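You operate a simulated robot arm through the tools that you are given. There is no shell and no other tool.

You are at the controls of a simulated robot arm. One attempt, no reset.

Task
Switch the pump on, close its vent and bring it to 1.3 bar.
Fine: pump most of the way, then trim the last bit with the fine knob.

It is judged by the outcome, as a careful person would: the job done as asked, and still so three seconds after it is handed in. It fails if anything else is knocked over, pushed out of place, dropped, spilled or broken.

Robot
A 6-joint arm with a two-finger gripper, fixed in place. Base frame: the origin is on the floor under the middle of its stand, x ahead of it, y to its left, z up. Units: mm, degrees, N and s.
With the tool pointing down near the work surface it reaches from about 300 to 740 mm from the base axis. Its first joint turns from -166.0 to 166.0 degrees. Payload 1.57 kg.
The tool frame sits at the grasp point between the pads (the TCP): z along the fingers, y along the line on which they close. The tips reach 21 mm beyond it. The gripper opens to 70 mm; its body begins 50 mm behind the TCP.
Orientation is told as [roll, pitch, yaw] about the base's x, y, z axes, in that order, counted from this pose: with the fingers straight down and closing along the base's y, the tool's x points along the base's -x, its y along +y and its z along -z.

Tools
- The arm moves only by the tool apply_moves. Its argument "targets" is a list of rows, each a list of 2 entries, a list of its own where there are three numbers: the shift along the tool's x, y, z in mm, then the turn, a rotation vector about the tool's x, y, z in degrees. In form: [[[x, y, z], [ax, ay, az]], ...]. A call has 1 to 20 rows; each row is the pose to reach, as a shift and turn from the pose commanded when the call began, along the tool's axes at that moment. "gripper" is the opening, from 0 (shut) to 1 (fully open), set as the call begins (left out, the last holds). Rows are played at 5 a second. More than 50 mm and 8.6 degrees between two rows, or a gripper value outside its range, and nothing of the call is played. A pose out of reach is approached as far as the arm can. The call stops where the force on the tool passes 40 N (or 10 N more than at its start, if that is more) or the arm is blocked; 0.2 s more then pass. Each finger travels about 155.5 mm/s and halts on what it meets, pressing with about 30 N; the grip force reading is that of the motor and also rises with nothing between the fingers. The clock runs only during rows and for 0.2 s after the last one: add rows that repeat a pose to give the fingers time. It gives the time, the measured TCP pose, the force on the tool (base axes), the opening and the grip force at its end, in the units of the frame above (readings bear some noise), with the torque about the TCP (base axes, N m) and any sound that the robot's microphone picked up.
- Cameras (640 x 400 px; columns grow to the right, rows downward): "scene" is fixed at [38.5, -650.5, 1410.9]; the picture's right is [0.97, -0.23, 0.00], its down [-0.09, -0.39, -0.92] and it looks along [0.21, 0.89, -0.40] (base axes); focal length 350 px, centre (320, 200). "wrist" rides on the gripper at [79, 4, -81] in the tool frame; the picture's right is [-0.05, 1.00, 0.00], its down [-0.67, -0.04, -0.74] and it looks along [-0.74, -0.04, 0.67] (tool axes); focal length 256 px, centre (320, 200). There is no depth. A picture from a camera that has moved, and an enlarged one, comes with that camera's place and axes in the base frame and with its lens. The place of the scene camera against the robot may be out by one fixed shift of up to 25 mm in any direction.
- get_image(camera): a new picture of that camera. It takes no simulated time.
- zoom(camera, box): a new picture of the part [left, top, right, bottom] of that camera's present view, enlarged. It takes no simulated time.
- close_job(): hands the job in; it is judged then, once.

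Places have to be worked out from the pictures, the camera data and where the tool is seen. Open the gripper and draw the arm clear of the work before you hand the job in, unless the task says otherwise.

The tools are called as name(argument=value, ...) on one line, values as JSON. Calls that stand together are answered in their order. apply_moves: Moves the arm, as the interface text tells. Its arguments: {"type":"object","properties":{"targets":{"type":"array","items":{"type":"array"}},"gripper":{"type":"number"}},"required":["targets"]} The other tools are called the same way: get_image (camera) takes a picture; zoom (camera, box) takes an enlarged picture of a part of a camera's view; close_job () hands the job in.

At the start:

```text
time_s: 0.0
eef_pos: [131.7, 379.9, 1053.3]
tool_rot: [-0.1, 0.0, 0.0]
contact_force: [0.0, -0.4, 0.5]
torque: [0.0, -0.02, 0.04]
gripper_width: 70.0
finger_force: 0.1
```

scene: 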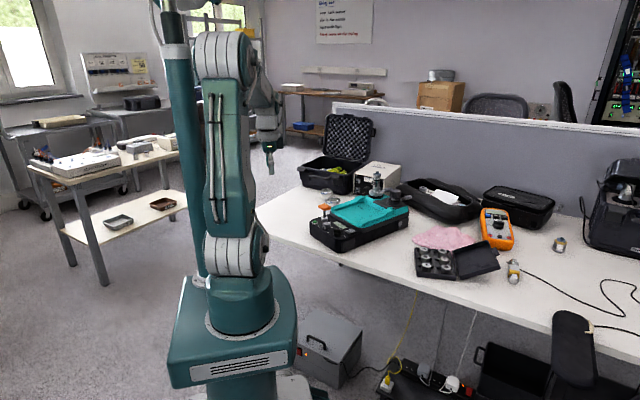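
wrist: 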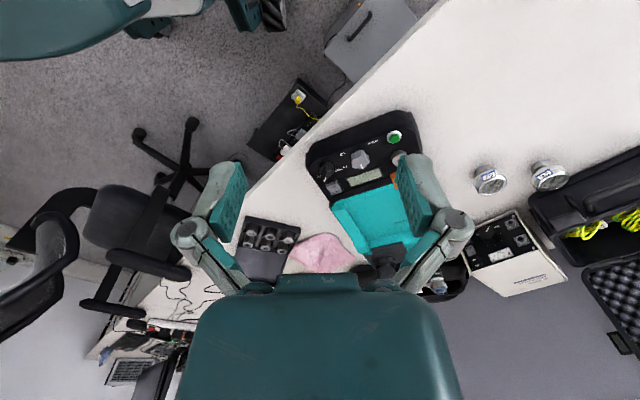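

I start by looking closely at the bench to find the pump and its controls.

zoom(camera="scene", box=[290, 150, 430, 260])

zoom(camera="wrist", box=[290, 100, 450, 200])

zoom(camera="wrist", box=[420, 140, 640, 310])

zoom(camera="scene", box=[400, 180, 580, 300])

```text
3.64 times, centred on (360, 205) of scene
camera zoom: at [38.5, -650.5, 1410.9], right [0.97, -0.23, 0.0], down [-0.09, -0.39, -0.92], along [0.21, 0.89, -0.4], focal length 1272 px, centre (174, 182)
```

zoom: 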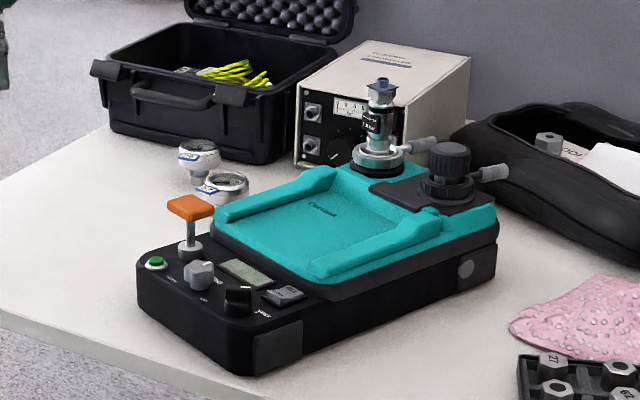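

```text
4.00 times, centred on (370, 150) of wrist
camera zoom: at [53.5, 384.4, 1134.5], right [0.05, 1.0, 0.0], down [0.67, -0.03, 0.74], along [0.74, -0.04, -0.67], focal length 1024 px, centre (120, 400)
```

zoom: 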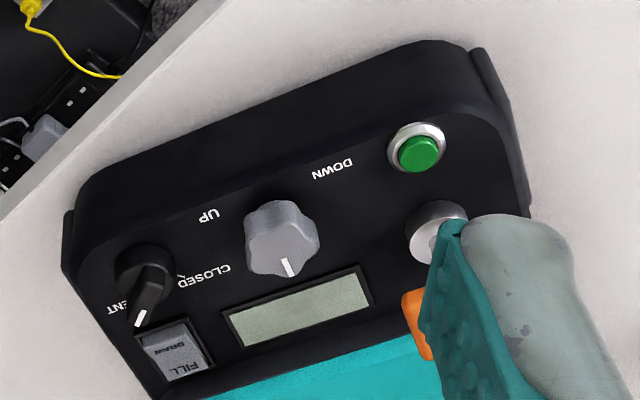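

```text
2.35 times, centred on (530, 225) of wrist
camera zoom: at [53.5, 384.4, 1134.5], right [0.05, 1.0, 0.0], down [0.67, -0.03, 0.74], along [0.74, -0.04, -0.67], focal length 602 px, centre (-174, 141)
```

zoom: 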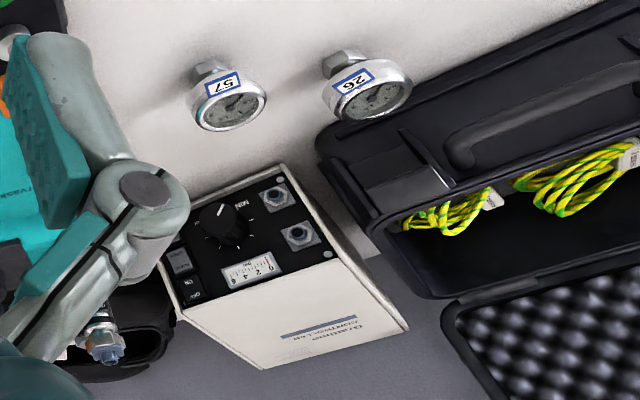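

```text
3.33 times, centred on (490, 240) of scene
camera zoom: at [38.5, -650.5, 1410.9], right [0.97, -0.23, 0.0], down [-0.09, -0.39, -0.92], along [0.21, 0.89, -0.4], focal length 1166 px, centre (-247, 67)
```

zoom: 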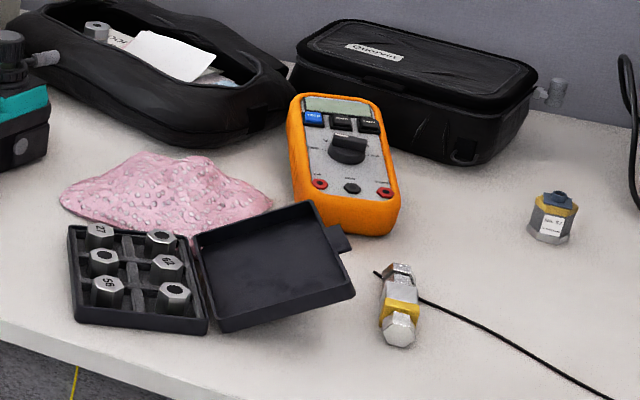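

The pump is the black/teal unit. From both cameras I place the green button near (287, 486, 800), the grey knob near (327, 438, 800) and the vent knob near (354, 381, 795). I'll turn the tool to face the panel and move the camera closer, staying high.

apply_moves(targets=[[[-10, -10, 23], [0, 0, -8]], [[-21, -20, 46], [0, 0, -16]], [[-32, -30, 70], [0, 0, -24]], [[-42, -40, 93], [0, 0, -32]], [[-42, -40, 93], [0, 0, -32]]])

```text
time_s: 1.2
eef_pos: [175.0, 337.7, 962.8]
tool_rot: [0.0, 0.0, 32.2]
contact_force: [-0.3, 0.6, -0.5]
torque: [0.02, -0.01, 0.03]
gripper_width: 69.9
finger_force: 0.0
```

The arm is at (175, 338, 963) with yaw 32°. I'll take a fresh wrist view of the panel.

get_image(camera="wrist")

zoom(camera="wrist", box=[240, 140, 400, 240])

get_image(camera="scene")

```text
taken
camera wrist: at [106.6, 299.0, 1043.2], right [-0.49, 0.87, 0.0], down [0.58, 0.32, 0.74], along [0.65, 0.36, -0.67], focal length 256 px, centre (320, 200)
```

wrist: 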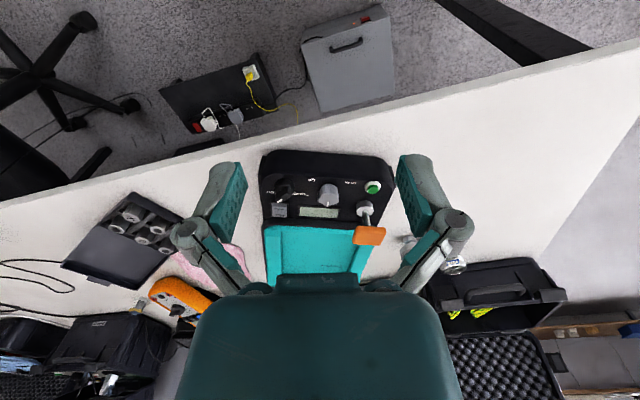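

```text
4.00 times, centred on (320, 190) of wrist
camera zoom: at [106.6, 299.0, 1043.2], right [-0.49, 0.87, 0.0], down [0.58, 0.32, 0.74], along [0.65, 0.36, -0.67], focal length 1024 px, centre (320, 240)
```

zoom: 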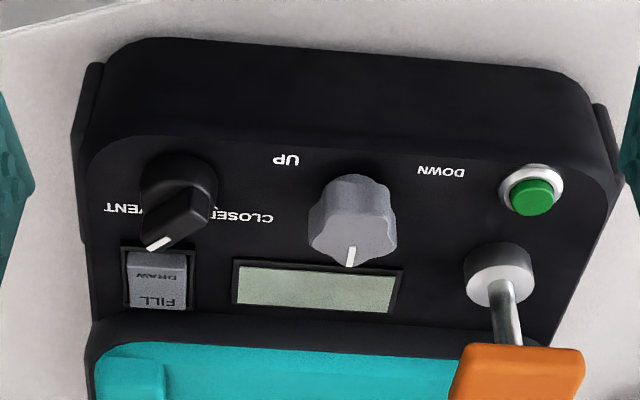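

```text
taken
```

scene: 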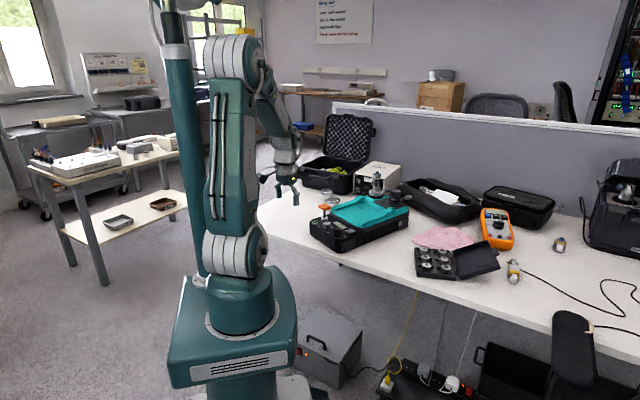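

The operator's-eye layout is clear: green power button, orange plunger, fine knob (DOWN/UP), vent knob (VENT/CLOSED) and a FILL/DRAW rocker. I'll move closer, still above the plunger handle (about z 840), to read the pointer and rocker state.

apply_moves(targets=[[[-23, 2, 27], [0, 0, 0]], [[-46, 4, 54], [0, 0, 0]], [[-69.5, 6, 80], [0, 0, 0]], [[-69.5, 6, 80], [0, 0, 0]]])

get_image(camera="wrist")

zoom(camera="wrist", box=[240, 150, 320, 200])

zoom(camera="wrist", box=[300, 140, 400, 220])

```text
time_s: 2.2
eef_pos: [229.3, 380.4, 881.4]
tool_rot: [0.0, 0.0, 32.0]
contact_force: [-0.6, -0.3, -0.4]
torque: [0.03, 0.0, -0.01]
gripper_width: 70.1
finger_force: 0.0
```

```text
taken
camera wrist: at [160.7, 341.9, 962.9], right [-0.48, 0.88, 0.0], down [0.58, 0.32, 0.74], along [0.65, 0.36, -0.67], focal length 256 px, centre (320, 200)
```

wrist: 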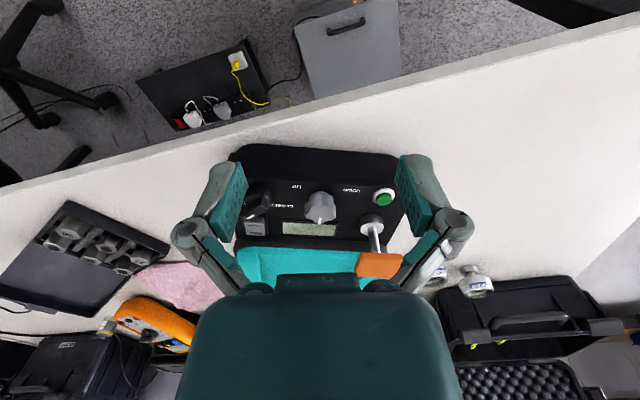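

```text
8.00 times, centred on (280, 175) of wrist
camera zoom: at [160.7, 341.9, 962.9], right [-0.48, 0.88, 0.0], down [0.58, 0.32, 0.74], along [0.65, 0.36, -0.67], focal length 2048 px, centre (640, 400)
```

zoom: 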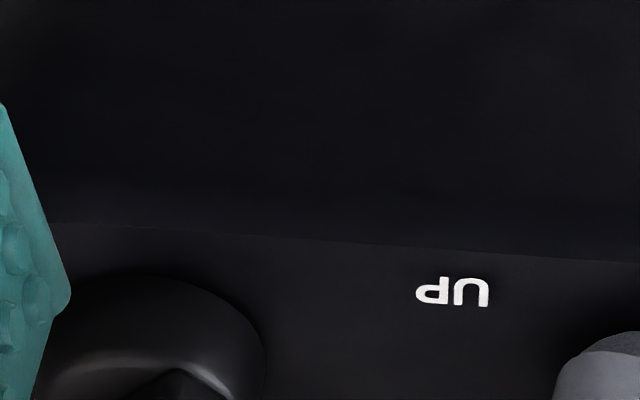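

```text
5.00 times, centred on (350, 180) of wrist
camera zoom: at [160.7, 341.9, 962.9], right [-0.48, 0.88, 0.0], down [0.58, 0.32, 0.74], along [0.65, 0.36, -0.67], focal length 1280 px, centre (170, 300)
```

zoom: 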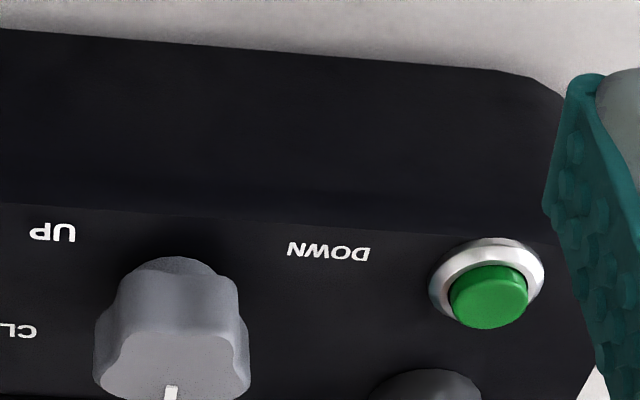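

zoom(camera="wrist", box=[230, 180, 330, 243])

zoom(camera="wrist", box=[280, 180, 410, 290])

```text
6.35 times, centred on (280, 212) of wrist
camera zoom: at [160.7, 341.9, 962.9], right [-0.48, 0.88, 0.0], down [0.58, 0.32, 0.74], along [0.65, 0.36, -0.67], focal length 1625 px, centre (574, 127)
```

zoom: 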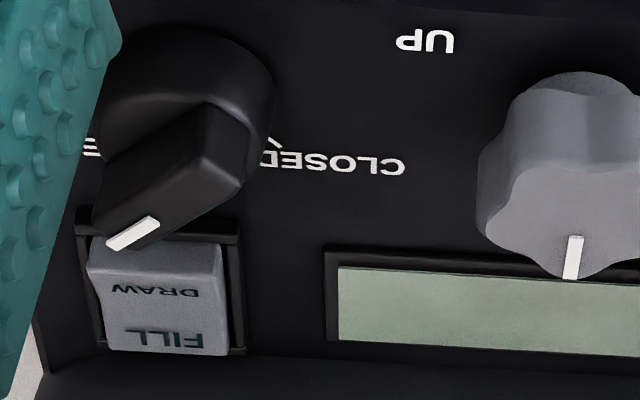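

```text
3.64 times, centred on (345, 235) of wrist
camera zoom: at [160.7, 341.9, 962.9], right [-0.48, 0.88, 0.0], down [0.58, 0.32, 0.74], along [0.65, 0.36, -0.67], focal length 931 px, centre (229, 73)
```

zoom: 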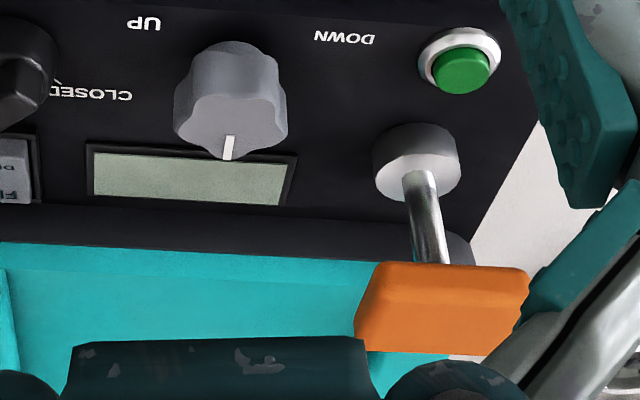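

The display is dark, and the vent pointer sits on the VENT side with a tick mark at CLOSED. I'll close the fingers, tilt the tool back 20° so the gripper body stays clear of the plunger handle (top about z 850), and check how the tips look before heading for the green button.

apply_moves(targets=[[[0, 0, 0], [0, -7, 1]], [[0, 0, 0], [0, -14, 2]], [[0, 0, 0], [0, -20, 3]], [[0, 0, 0], [0, -20, 3]]], gripper=0)

get_image(camera="wrist")

zoom(camera="wrist", box=[240, 120, 400, 220])

zoom(camera="scene", box=[250, 140, 410, 260])

```text
time_s: 3.2
eef_pos: [230.4, 379.9, 882.1]
tool_rot: [0.6, -20.0, 28.9]
contact_force: [-0.2, 0.1, -0.2]
torque: [0.02, 0.02, -0.02]
gripper_width: 0.1
finger_force: 28.6
```

```text
taken
camera wrist: at [138.9, 334.3, 930.0], right [-0.44, 0.9, 0.03], down [0.35, 0.14, 0.93], along [0.83, 0.42, -0.37], focal length 256 px, centre (320, 200)
```

wrist: 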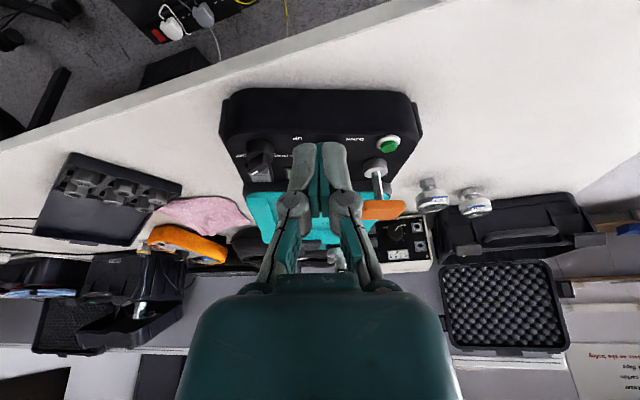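

```text
4.00 times, centred on (320, 170) of wrist
camera zoom: at [138.9, 334.3, 930.0], right [-0.44, 0.9, 0.03], down [0.35, 0.14, 0.93], along [0.83, 0.42, -0.37], focal length 1024 px, centre (320, 320)
```

zoom: 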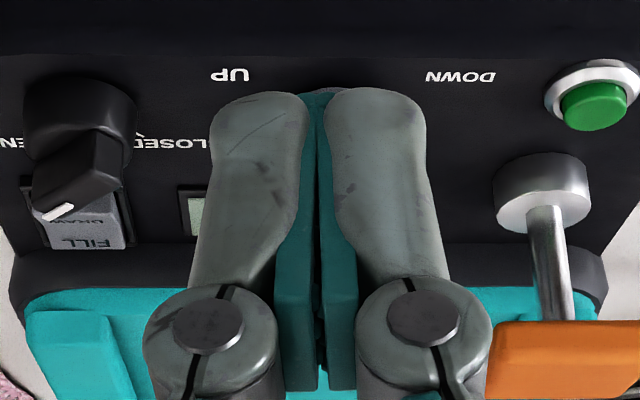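

```text
3.33 times, centred on (330, 200) of scene
camera zoom: at [38.5, -650.5, 1410.9], right [0.97, -0.23, 0.0], down [-0.09, -0.39, -0.92], along [0.21, 0.89, -0.4], focal length 1166 px, centre (287, 200)
```

zoom: 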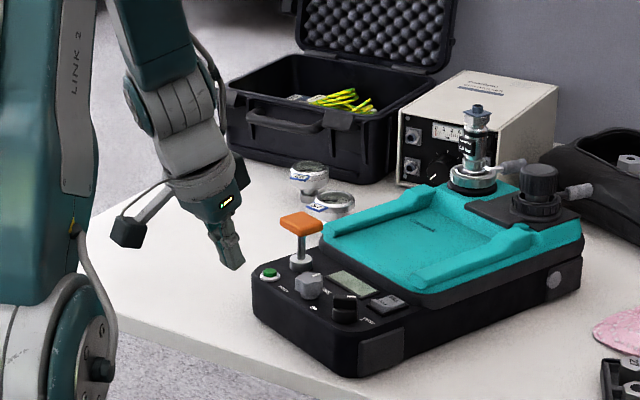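

Closed tips are about 26 mm wide, and new triangulation puts the button top near (294, 488, 793) with the handle roughly 30 mm beyond it. I'll hover the tips about 20 mm above the button and look again.

apply_moves(targets=[[[-20, 16, 20], [0, 0, 0]], [[-41, 32, 40], [0, 0, 0]], [[-62, 48, 60], [0, 0, 0]], [[-82.2, 63.9, 80.3], [0, 0, 0]], [[-82.2, 63.9, 80.3], [0, 0, 0]]])

get_image(camera="wrist")

zoom(camera="wrist", box=[240, 80, 400, 180])

zoom(camera="scene", box=[280, 150, 400, 260])

```text
time_s: 4.4
eef_pos: [294.1, 490.2, 831.3]
tool_rot: [0.5, -19.9, 28.8]
contact_force: [-1.3, -0.6, -0.6]
torque: [-0.01, 0.0, -0.02]
gripper_width: 0.0
finger_force: 28.8
```

```text
taken
camera wrist: at [203.5, 443.1, 880.8], right [-0.44, 0.9, 0.03], down [0.35, 0.14, 0.93], along [0.83, 0.42, -0.37], focal length 256 px, centre (320, 200)
```

wrist: 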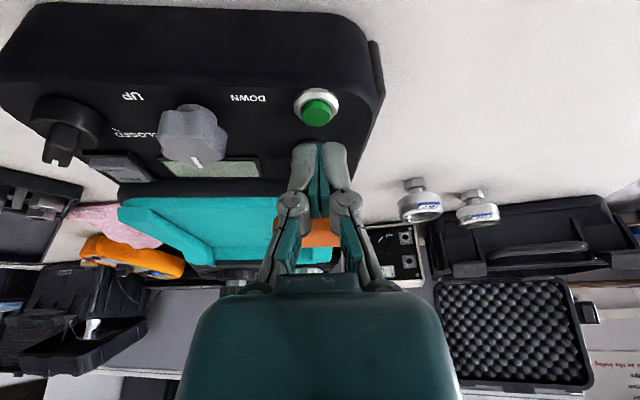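

```text
4.00 times, centred on (320, 130) of wrist
camera zoom: at [203.5, 443.1, 880.8], right [-0.44, 0.9, 0.03], down [0.35, 0.14, 0.93], along [0.83, 0.42, -0.37], focal length 1024 px, centre (320, 480)
```

zoom: 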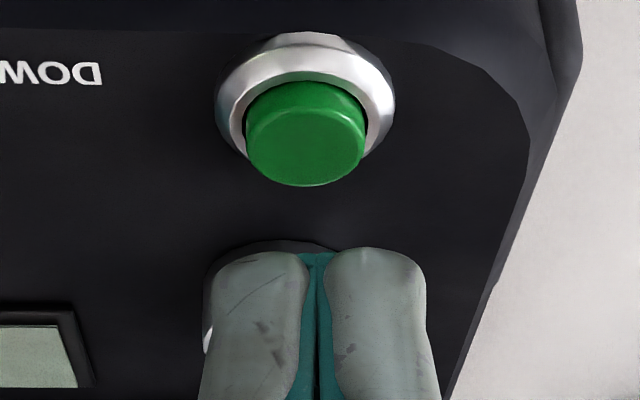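

```text
3.64 times, centred on (340, 205) of scene
camera zoom: at [38.5, -650.5, 1410.9], right [0.97, -0.23, 0.0], down [-0.09, -0.39, -0.92], along [0.21, 0.89, -0.4], focal length 1272 px, centre (247, 182)
```

zoom: 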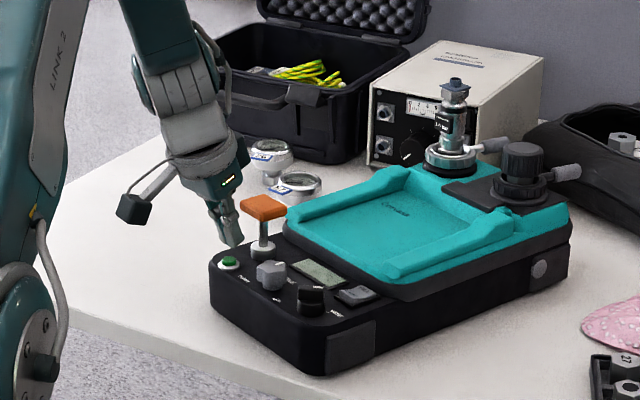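

Tips are about 7 mm forward of the button centre and 15 mm above it. I'll shift slightly back and go down slowly until contact shows in the force.

apply_moves(targets=[[[4.5, -1.5, 3.7], [0, 0, 0]], [[6.2, -1.5, 8.4], [0, 0, 0]], [[7.2, -1.5, 11.2], [0, 0, 0]], [[7.9, -1.5, 13.1], [0, 0, 0]], [[7.9, -1.5, 13.1], [0, 0, 0]]])

zoom(camera="wrist", box=[240, 80, 400, 180])

```text
time_s: 5.6
eef_pos: [289.7, 485.8, 819.3]
tool_rot: [0.6, -20.1, 28.8]
contact_force: [0.7, -0.1, 0.4]
torque: [-0.05, 0.02, 0.02]
gripper_width: 0.0
finger_force: 28.5
```

```text
4.00 times, centred on (320, 130) of wrist
camera zoom: at [200.1, 439.7, 866.8], right [-0.44, 0.9, 0.03], down [0.35, 0.14, 0.93], along [0.83, 0.42, -0.37], focal length 1024 px, centre (320, 480)
```

zoom: 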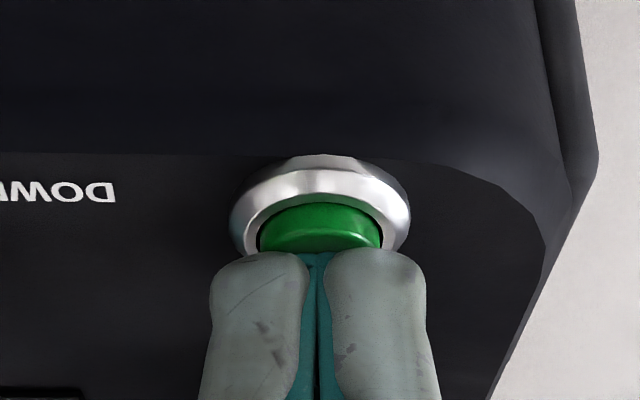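

Alignment is good and the tips are just above the button with no contact yet. I'll press down in small steps and watch the force.

apply_moves(targets=[[[0.5, 0, 1.4], [0, 0, 0]], [[1.0, 0, 2.8], [0, 0, 0]], [[1.5, 0, 4.2], [0, 0, 0]], [[2.05, 0, 5.6], [0, 0, 0]]])

zoom(camera="wrist", box=[160, 60, 400, 210])

zoom(camera="scene", box=[300, 190, 380, 240])

```text
time_s: 6.6
eef_pos: [286.9, 485.3, 813.6]
tool_rot: [0.7, -20.0, 28.9]
contact_force: [-0.6, 0.6, 3.7]
torque: [-0.01, 0.01, 0.0]
gripper_width: 6.2
finger_force: 29.1
heard: click
```

```text
2.67 times, centred on (280, 135) of wrist
camera zoom: at [197.8, 438.9, 862.4], right [-0.44, 0.9, 0.03], down [0.35, 0.14, 0.93], along [0.83, 0.42, -0.37], focal length 683 px, centre (427, 373)
```

zoom: 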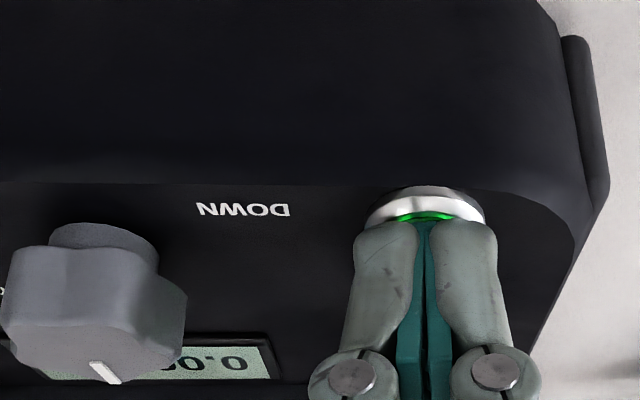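

```text
8.00 times, centred on (340, 215) of scene
camera zoom: at [38.5, -650.5, 1410.9], right [0.97, -0.23, 0.0], down [-0.09, -0.39, -0.92], along [0.21, 0.89, -0.4], focal length 2799 px, centre (160, 80)
```

zoom: 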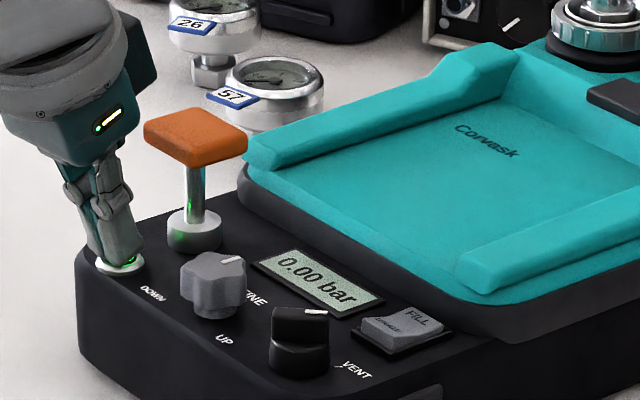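

Click heard, the button is lit and the display reads 0.00 bar. I'll lift straight off the button.

apply_moves(targets=[[[-3.4, 0, -9.4], [0, 0, 0]], [[-10.3, 0, -28.2], [0, 0, 0]], [[-20.5, 0, -56.4], [0, 0, 0]], [[-20.5, 0, -56.4], [0, 0, 0]]])

zoom(camera="scene", box=[310, 190, 390, 250])

zoom(camera="scene", box=[340, 215, 372, 240])

get_image(camera="wrist")

```text
time_s: 7.6
eef_pos: [289.2, 486.7, 873.4]
tool_rot: [0.5, -19.9, 28.8]
contact_force: [0.3, 0.1, 0.2]
torque: [0.03, -0.01, 0.01]
gripper_width: 0.0
finger_force: 28.5
```

```text
6.67 times, centred on (350, 220) of scene
camera zoom: at [38.5, -650.5, 1410.9], right [0.97, -0.23, 0.0], down [-0.09, -0.39, -0.92], along [0.21, 0.89, -0.4], focal length 2332 px, centre (120, 67)
```

zoom: 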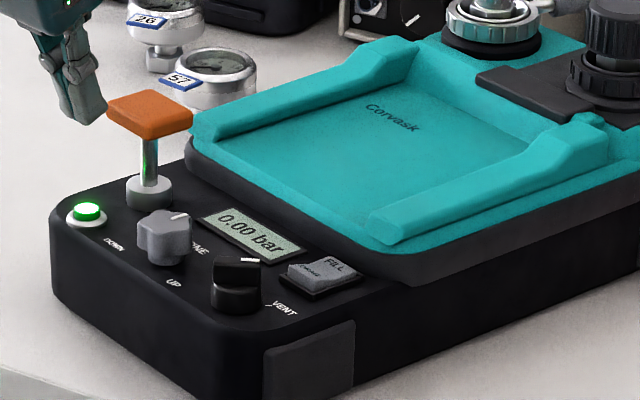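

```text
16.00 times, centred on (356, 228) of scene
camera zoom: at [38.5, -650.5, 1410.9], right [0.97, -0.23, 0.0], down [-0.09, -0.39, -0.92], along [0.21, 0.89, -0.4], focal length 5598 px, centre (-256, -240)
```

zoom: 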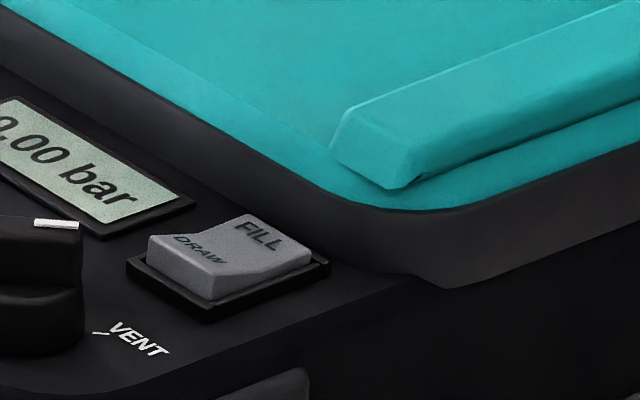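

```text
taken
camera wrist: at [198.3, 438.7, 921.9], right [-0.44, 0.9, 0.03], down [0.35, 0.14, 0.93], along [0.83, 0.42, -0.37], focal length 256 px, centre (320, 200)
```

wrist: 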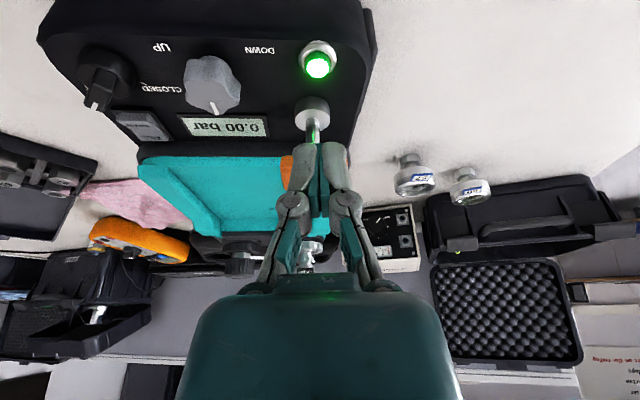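

The rocker is down on the FILL side (the DRAW end stands proud), which is right for positive pressure. Next I'll look at the vent knob's pointer and tick marks.

zoom(camera="wrist", box=[60, 35, 180, 110])

zoom(camera="scene", box=[335, 218, 361, 240])

```text
5.33 times, centred on (120, 72) of wrist
camera zoom: at [198.3, 438.7, 921.9], right [-0.44, 0.9, 0.03], down [0.35, 0.14, 0.93], along [0.83, 0.42, -0.37], focal length 1365 px, centre (1387, 880)
```

zoom: 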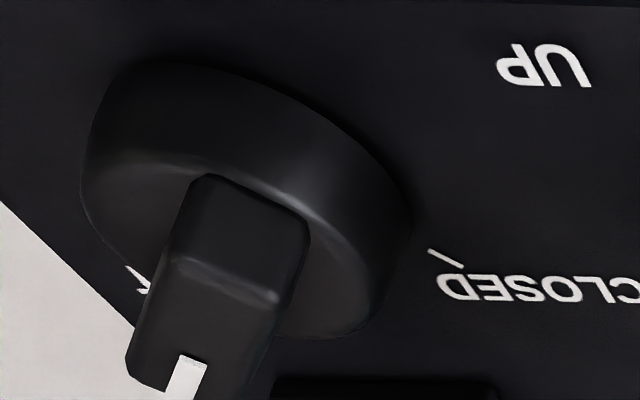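

```text
16.00 times, centred on (348, 229) of scene
camera zoom: at [38.5, -650.5, 1410.9], right [0.97, -0.23, 0.0], down [-0.09, -0.39, -0.92], along [0.21, 0.89, -0.4], focal length 5598 px, centre (-128, -264)
```

zoom: 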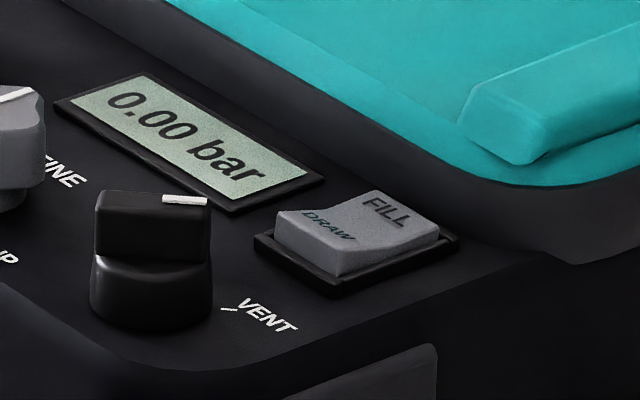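

Both tick marks show up, symmetric about the knob, but I want a steeper view to measure the angles. I'll open the fingers and tilt so the wrist camera looks down on the vent knob, staying high.

apply_moves(targets=[[[2, -19, -8], [0, 7, 0]], [[7, -38, -12], [0, 14, 0]], [[12, -58, -12], [0, 21, 0]], [[17, -77, -12], [0, 28, 0]], [[22, -96, -10], [0, 35, 0]], [[27, -116, -8], [0, 42.5, 0]], [[31.9, -135.5, -5.2], [0, 50, 0]], [[31.9, -135.5, -5.2], [0, 50, 0]]], gripper=1)

get_image(camera="wrist")

zoom(camera="wrist", box=[270, 150, 370, 220])

```text
time_s: 9.4
eef_pos: [326.1, 351.2, 865.5]
tool_rot: [0.7, 30.2, 29.3]
contact_force: [-0.2, -0.1, -0.3]
torque: [0.0, 0.04, 0.0]
gripper_width: 69.8
finger_force: 0.0
```

```text
taken
camera wrist: at [300.7, 339.9, 975.1], right [-0.45, 0.9, -0.02], down [0.85, 0.43, 0.31], along [0.28, 0.12, -0.95], focal length 256 px, centre (320, 200)
```

wrist: 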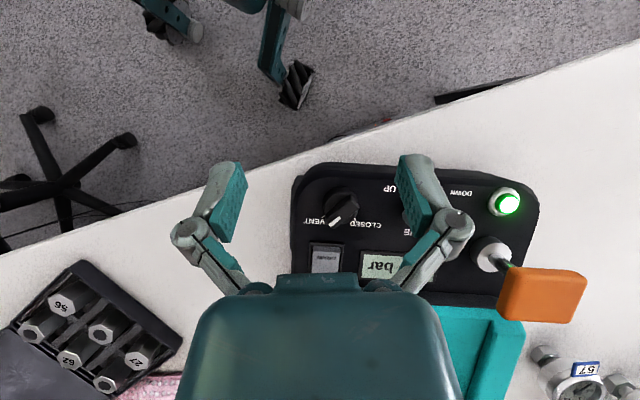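

```text
5.71 times, centred on (320, 185) of wrist
camera zoom: at [300.7, 339.9, 975.1], right [-0.45, 0.9, -0.02], down [0.85, 0.43, 0.31], along [0.28, 0.12, -0.95], focal length 1463 px, centre (320, 286)
```

zoom: 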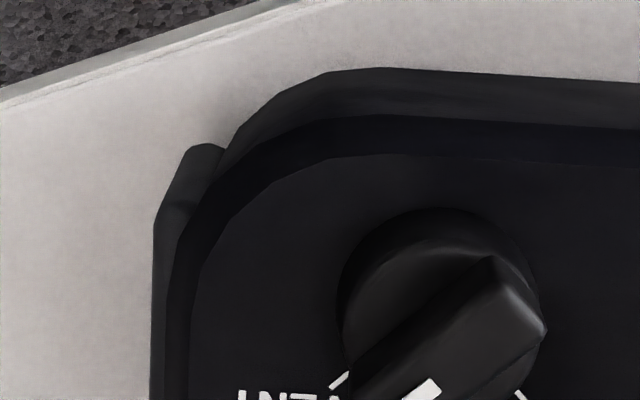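

Good overhead view. I'll zoom in on the vent knob.

zoom(camera="wrist", box=[295, 175, 391, 235])

zoom(camera="wrist", box=[290, 160, 420, 290])

```text
6.67 times, centred on (343, 205) of wrist
camera zoom: at [300.7, 339.9, 975.1], right [-0.45, 0.9, -0.02], down [0.85, 0.43, 0.31], along [0.28, 0.12, -0.95], focal length 1707 px, centre (167, 167)
```

zoom: 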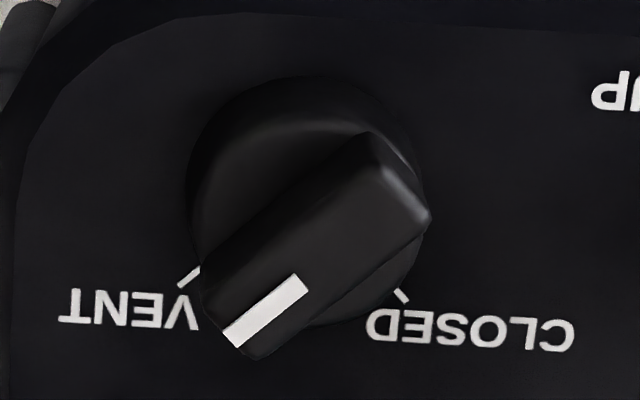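

```text
3.08 times, centred on (355, 225) of wrist
camera zoom: at [300.7, 339.9, 975.1], right [-0.45, 0.9, -0.02], down [0.85, 0.43, 0.31], along [0.28, 0.12, -0.95], focal length 788 px, centre (212, 123)
```

zoom: 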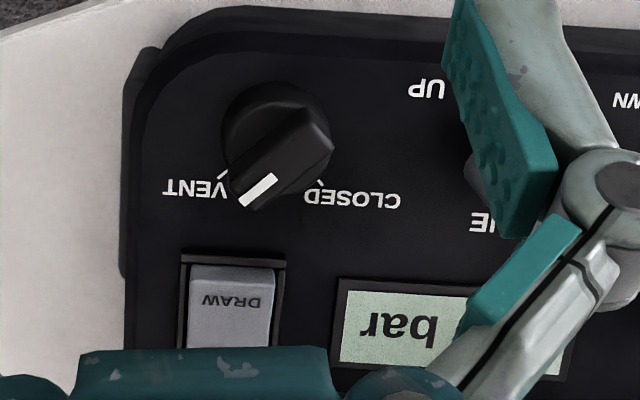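

From overhead the ticks sit at ±45° either side of straight ahead, so the panel yaw is about 24°. The knob centre is near (351.5, 377.5), its bar points at VENT (about -21° in base), and its top is at about z 805. I'll level the tool over the knob, staying high.

apply_moves(targets=[[[-7.5, 2.6, -4.4], [0, -7.5, 0]], [[-15, 5.2, -8.8], [0, -15, 0]], [[-22.7, 7.9, -13.2], [0, -22.5, 0]], [[-30.3, 10.5, -17.6], [0, -30.1, 0]], [[-30.3, 10.5, -17.6], [0, -30.1, 0]]], gripper=0.5)

```text
time_s: 10.6
eef_pos: [351.2, 377.9, 865.6]
tool_rot: [0.7, -0.1, 29.1]
contact_force: [0.2, 0.0, 0.4]
torque: [0.0, 0.01, 0.03]
gripper_width: 34.9
finger_force: 0.0
```

Level over the knob. I'll trim the 0.6° roll, then yaw the tool to -21° to straddle the bar.

apply_moves(targets=[[[0, 0, 0], [0.6, 0, 0]], [[0, 0, 0], [0.6, 0, 0]]])

apply_moves(targets=[[[0, 0, 0], [0, 0, 7]], [[0, 0, 0], [0, 0, 14]], [[0, 0, 0], [0, 0, 21]], [[0, 0, 0], [0, 0, 28]], [[0, 0, 0], [0, 0, 35]], [[0, 0, 0], [0, 0, 42]], [[0, 0, 0], [0, 0, 50]], [[0, 0, 0], [0, 0, 50]]])

get_image(camera="wrist")

zoom(camera="wrist", box=[260, 70, 380, 190])

zoom(camera="scene", box=[310, 180, 390, 250])

```text
time_s: 11.2
eef_pos: [351.4, 377.0, 865.0]
tool_rot: [-0.1, -0.1, 29.1]
contact_force: [-0.9, 0.1, -0.3]
torque: [0.01, 0.0, 0.02]
gripper_width: 35.0
finger_force: 0.1
```

```text
time_s: 13.0
eef_pos: [352.2, 377.4, 865.5]
tool_rot: [0.0, -0.1, -21.0]
contact_force: [-0.4, 0.2, 0.5]
torque: [0.02, 0.0, 0.0]
gripper_width: 35.1
finger_force: 0.1
```

```text
taken
camera wrist: at [280.7, 410.2, 946.7], right [0.41, 0.91, 0.0], down [0.61, -0.27, 0.75], along [0.68, -0.3, -0.67], focal length 256 px, centre (320, 200)
```

wrist: 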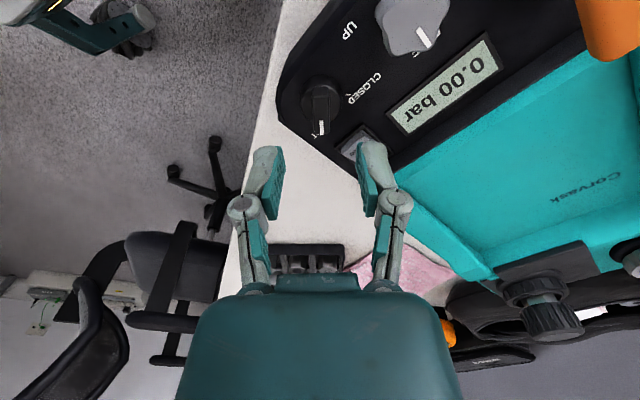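

```text
3.33 times, centred on (320, 130) of wrist
camera zoom: at [280.7, 410.2, 946.7], right [0.41, 0.91, 0.0], down [0.61, -0.27, 0.75], along [0.68, -0.3, -0.67], focal length 853 px, centre (320, 433)
```

zoom: 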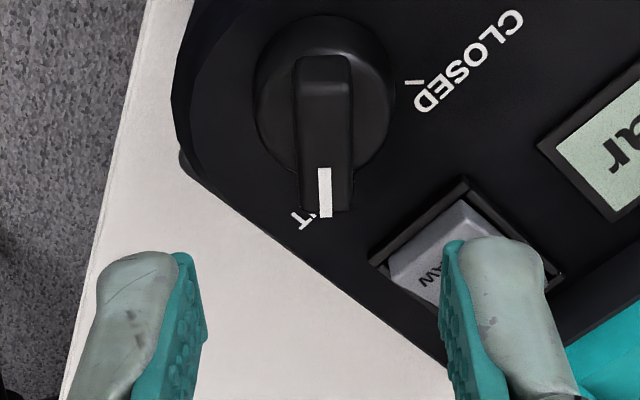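

```text
5.71 times, centred on (350, 215) of scene
camera zoom: at [38.5, -650.5, 1410.9], right [0.97, -0.23, 0.0], down [-0.09, -0.39, -0.92], along [0.21, 0.89, -0.4], focal length 1999 px, centre (149, 114)
```

zoom: 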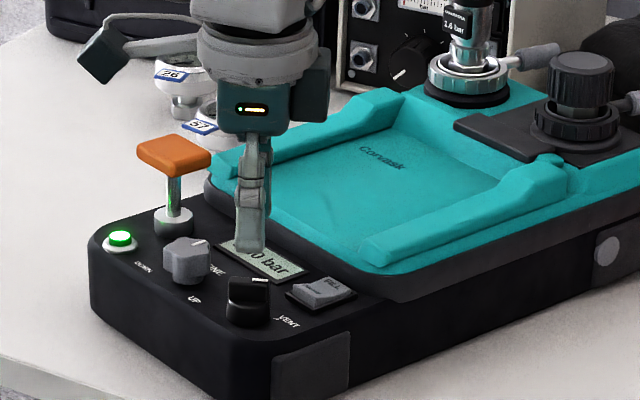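

The bar lines up with the fingers to within about 1 mm. I'll narrow the opening to about 25 mm and come down until the tips are just below the bar top.

apply_moves(targets=[[[0, 0.8, 12], [0, 0, 0]], [[0, 0.8, 26], [0, 0, 0]], [[0, 0.8, 36], [0, 0, 0]], [[0, 0.8, 42], [0, 0, 0]], [[0, 0.8, 42], [0, 0, 0]]], gripper=0.36)

zoom(camera="wrist", box=[260, 110, 380, 210])

zoom(camera="scene", box=[325, 205, 373, 245])

```text
time_s: 14.2
eef_pos: [352.8, 378.6, 822.7]
tool_rot: [0.0, 0.0, -20.9]
contact_force: [-0.1, 1.2, 0.2]
torque: [-0.02, 0.01, -0.03]
gripper_width: 25.4
finger_force: 0.0
```

```text
4.00 times, centred on (320, 160) of wrist
camera zoom: at [281.0, 410.5, 905.0], right [0.41, 0.91, 0.0], down [0.61, -0.27, 0.75], along [0.68, -0.3, -0.67], focal length 1024 px, centre (320, 360)
```

zoom: 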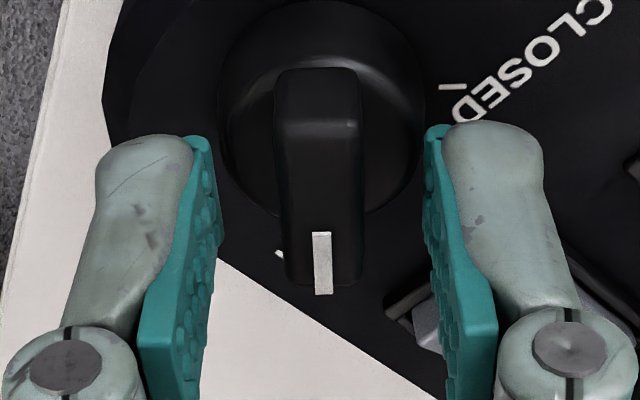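

```text
10.00 times, centred on (349, 225) of scene
camera zoom: at [38.5, -650.5, 1410.9], right [0.97, -0.23, 0.0], down [-0.09, -0.39, -0.92], along [0.21, 0.89, -0.4], focal length 3498 px, centre (30, -50)
```

zoom: 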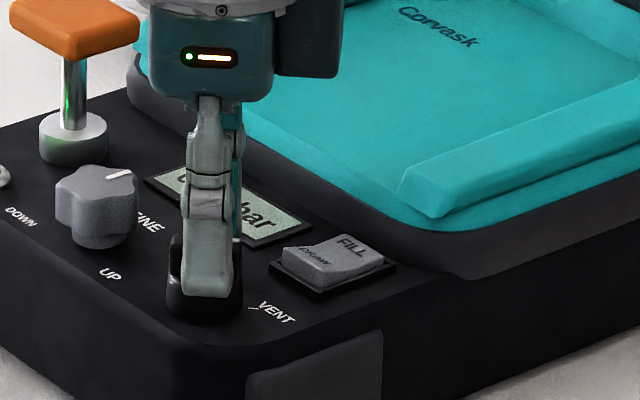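

Fingers straddle the bar evenly. I'll lower 3 mm more while watching for contact, then close.

apply_moves(targets=[[[0, 0, 1.5], [0, 0, 0]], [[0, 0, 3], [0, 0, 0]], [[0, 0, 3], [0, 0, 0]]])

apply_moves(targets=[[[0, 0, 0], [0, 0, 0]], [[0, 0, 0], [0, 0, 0]]], gripper=0)

zoom(camera="wrist", box=[260, 110, 380, 210])

```text
time_s: 15.0
eef_pos: [353.5, 378.4, 821.8]
tool_rot: [0.1, -0.2, -20.9]
contact_force: [-0.3, -0.2, -1.0]
torque: [-0.02, 0.0, 0.02]
gripper_width: 25.2
finger_force: 0.1
```

```text
time_s: 15.6
eef_pos: [353.6, 377.5, 823.2]
tool_rot: [0.2, -0.2, -21.0]
contact_force: [2.0, -2.2, 22.4]
torque: [0.03, 0.34, -0.02]
gripper_width: 10.0
finger_force: 30.1
```

```text
4.00 times, centred on (320, 160) of wrist
camera zoom: at [281.3, 410.4, 903.3], right [0.41, 0.91, 0.0], down [0.61, -0.27, 0.75], along [0.68, -0.3, -0.67], focal length 1024 px, centre (320, 360)
```

zoom: 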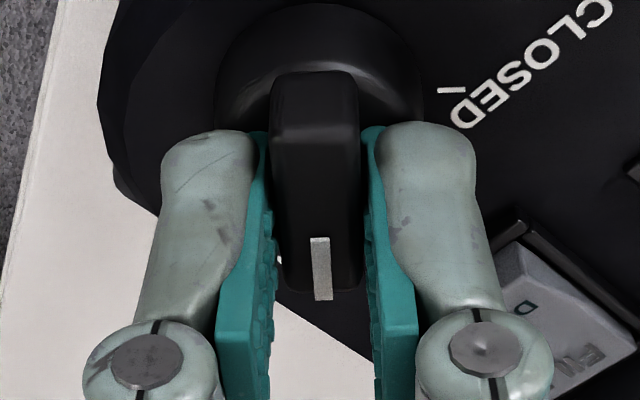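

Gripped at 10.0 mm, but the tips press the skirt at 22 N, so I'll ease up 2.5 mm and then begin turning CCW toward CLOSED, checking the side forces.

apply_moves(targets=[[[0, 0, -2.5], [0, 0, 0]], [[0, 0, -2.5], [0, 0, -7.5]], [[0, 0, -2.5], [0, 0, -15]], [[0, 0, -2.5], [0, 0, -22.5]], [[0, 0, -2.5], [0, 0, -30]]])

zoom(camera="wrist", box=[260, 100, 400, 210])

```text
time_s: 16.8
eef_pos: [352.8, 378.8, 823.1]
tool_rot: [0.0, -0.1, 9.2]
contact_force: [17.8, 13.7, 0.5]
torque: [0.24, -0.38, -0.05]
gripper_width: 10.0
finger_force: 29.4
```

```text
3.64 times, centred on (330, 155) of wrist
camera zoom: at [274.9, 371.0, 903.4], right [-0.11, 0.99, 0.0], down [0.66, 0.07, 0.75], along [0.74, 0.08, -0.67], focal length 931 px, centre (284, 364)
```

zoom: 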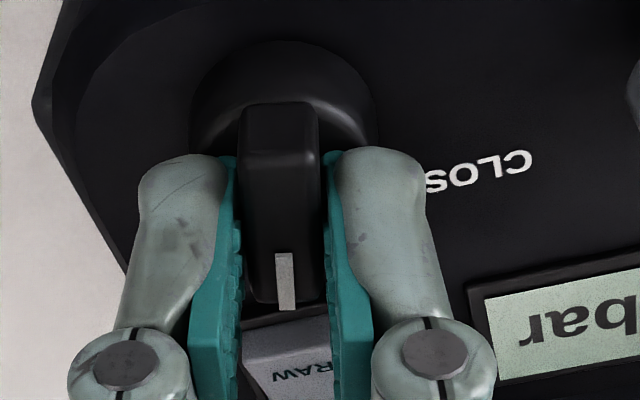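

The knob is turning with the grip; the side force (18, 14 N) says my turning centre is about 2 mm short in +x/+y. I'll shift to relieve it and continue turning.

apply_moves(targets=[[[-2.0, 1.1, 0], [0, 0, 0]], [[-2.0, 1.1, 0], [0, 0, -7.5]], [[-2.0, 1.1, 0], [0, 0, -15]], [[-2.0, 1.1, 0], [0, 0, -22.5]], [[-2.0, 1.1, 0], [0, 0, -30]]])

```text
time_s: 18.0
eef_pos: [355.2, 378.7, 824.0]
tool_rot: [-0.1, 0.2, 39.1]
contact_force: [-3.7, 2.8, -0.7]
torque: [0.35, -0.31, 0.0]
gripper_width: 10.0
finger_force: 30.1
```

Side force is now small at yaw 39°. I'll continue the last 30° toward the CLOSED tick in smaller steps.

apply_moves(targets=[[[0, 0, 0], [0, 0, -7.5]], [[0, 0, 0], [0, 0, -15]], [[0, 0, 0], [0, 0, -22.5]], [[0, 0, 0], [0, 0, -27]], [[0, 0, 0], [0, 0, -30]], [[0, 0, 0], [0, 0, -30]]])

zoom(camera="wrist", box=[240, 80, 400, 210])

zoom(camera="scene", box=[325, 205, 373, 245])

```text
time_s: 19.4
eef_pos: [355.2, 379.4, 823.5]
tool_rot: [0.0, 0.2, 69.0]
contact_force: [-9.3, -13.4, -1.0]
torque: [-0.08, 0.07, -0.26]
gripper_width: 9.8
finger_force: 30.0
```

```text
3.08 times, centred on (320, 145) of wrist
camera zoom: at [321.9, 306.4, 904.3], right [-0.91, 0.41, 0.0], down [0.27, 0.61, 0.74], along [0.3, 0.68, -0.67], focal length 788 px, centre (320, 369)
```

zoom: 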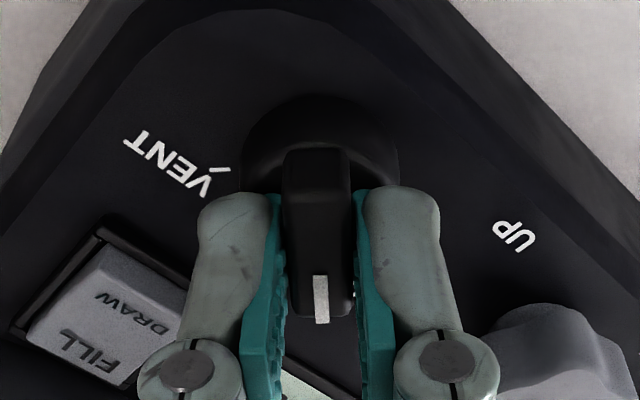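

```text
10.00 times, centred on (349, 225) of scene
camera zoom: at [38.5, -650.5, 1410.9], right [0.97, -0.23, 0.0], down [-0.09, -0.39, -0.92], along [0.21, 0.89, -0.4], focal length 3498 px, centre (30, -50)
```

zoom: 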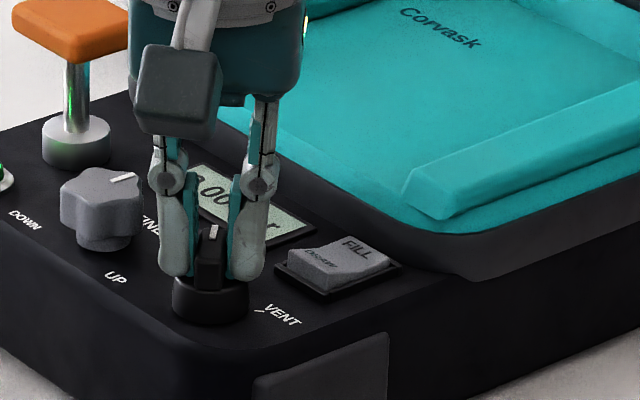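

Yaw is 69° and torque about z has risen to -0.26 N·m, suggesting the closed stop. I'll nudge 2° more to confirm and then view it.

apply_moves(targets=[[[0, 0, 0], [0, 0, -1]], [[0, 0, 0], [0, 0, -2]], [[0, 0, 0], [0, 0, -2]]])

```text
time_s: 20.2
eef_pos: [352.9, 379.4, 822.9]
tool_rot: [0.0, 0.2, 71.2]
contact_force: [-11.6, -13.6, -0.3]
torque: [-0.39, 0.28, -0.44]
gripper_width: 10.3
finger_force: 30.1
```

Torque climbs to -0.44, so the knob is against its stop. I'll relax the 2°, open to about 25 mm and lift straight up.

apply_moves(targets=[[[0, 0, 0], [0, 0, 1.5]], [[0, 0, 0], [0, 0, 1.5]]])

apply_moves(targets=[[[0, 0, 0], [0, 0, 0]], [[0, 0, 0], [0, 0, 0]], [[0, 0, -15], [0, 0, 0]], [[0, 0, -45], [0, 0, 0]], [[0, 0, -45], [0, 0, 0]]], gripper=0.36)

get_image(camera="wrist")

zoom(camera="wrist", box=[260, 70, 380, 170])

zoom(camera="scene", box=[325, 205, 373, 245])

```text
time_s: 20.8
eef_pos: [353.4, 379.2, 823.1]
tool_rot: [0.1, 0.2, 69.6]
contact_force: [-17.5, -14.3, 0.9]
torque: [-0.29, 0.31, -0.42]
gripper_width: 9.8
finger_force: 29.8
```

```text
time_s: 22.0
eef_pos: [353.3, 378.1, 868.8]
tool_rot: [-0.1, -0.1, 69.5]
contact_force: [0.4, 0.3, -0.3]
torque: [0.0, -0.01, 0.01]
gripper_width: 25.2
finger_force: 0.1
```

```text
taken
camera wrist: at [323.3, 306.2, 949.3], right [-0.92, 0.4, 0.0], down [0.27, 0.61, 0.74], along [0.3, 0.68, -0.67], focal length 256 px, centre (320, 200)
```

wrist: 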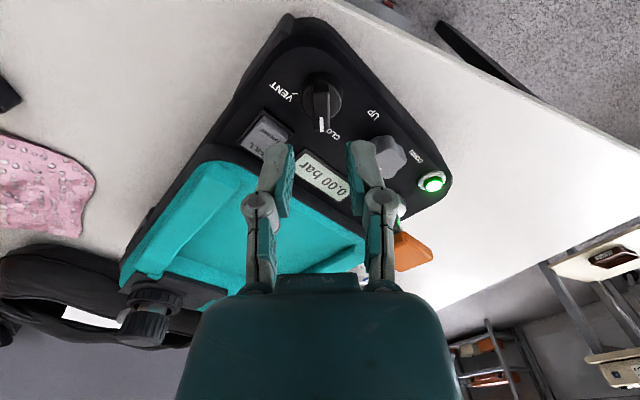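

```text
4.00 times, centred on (320, 120) of wrist
camera zoom: at [323.3, 306.2, 949.3], right [-0.92, 0.4, 0.0], down [0.27, 0.61, 0.74], along [0.3, 0.68, -0.67], focal length 1024 px, centre (320, 520)
```

zoom: 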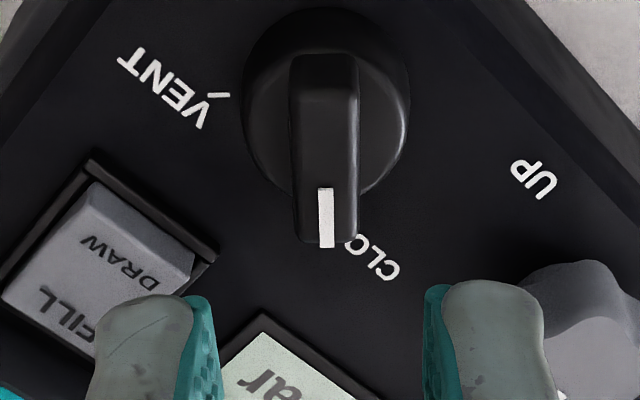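

```text
10.00 times, centred on (349, 225) of scene
camera zoom: at [38.5, -650.5, 1410.9], right [0.97, -0.23, 0.0], down [-0.09, -0.39, -0.92], along [0.21, 0.89, -0.4], focal length 3498 px, centre (30, -50)
```

zoom: 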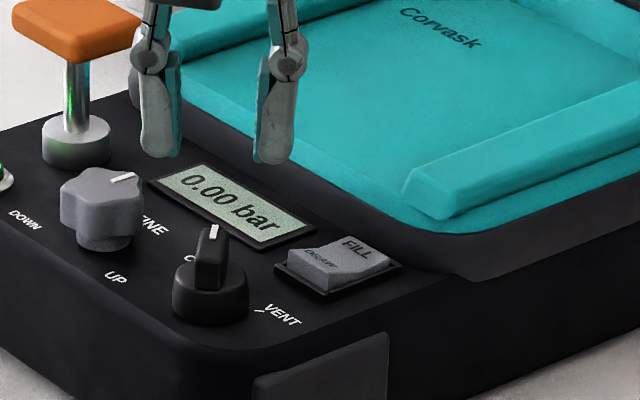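

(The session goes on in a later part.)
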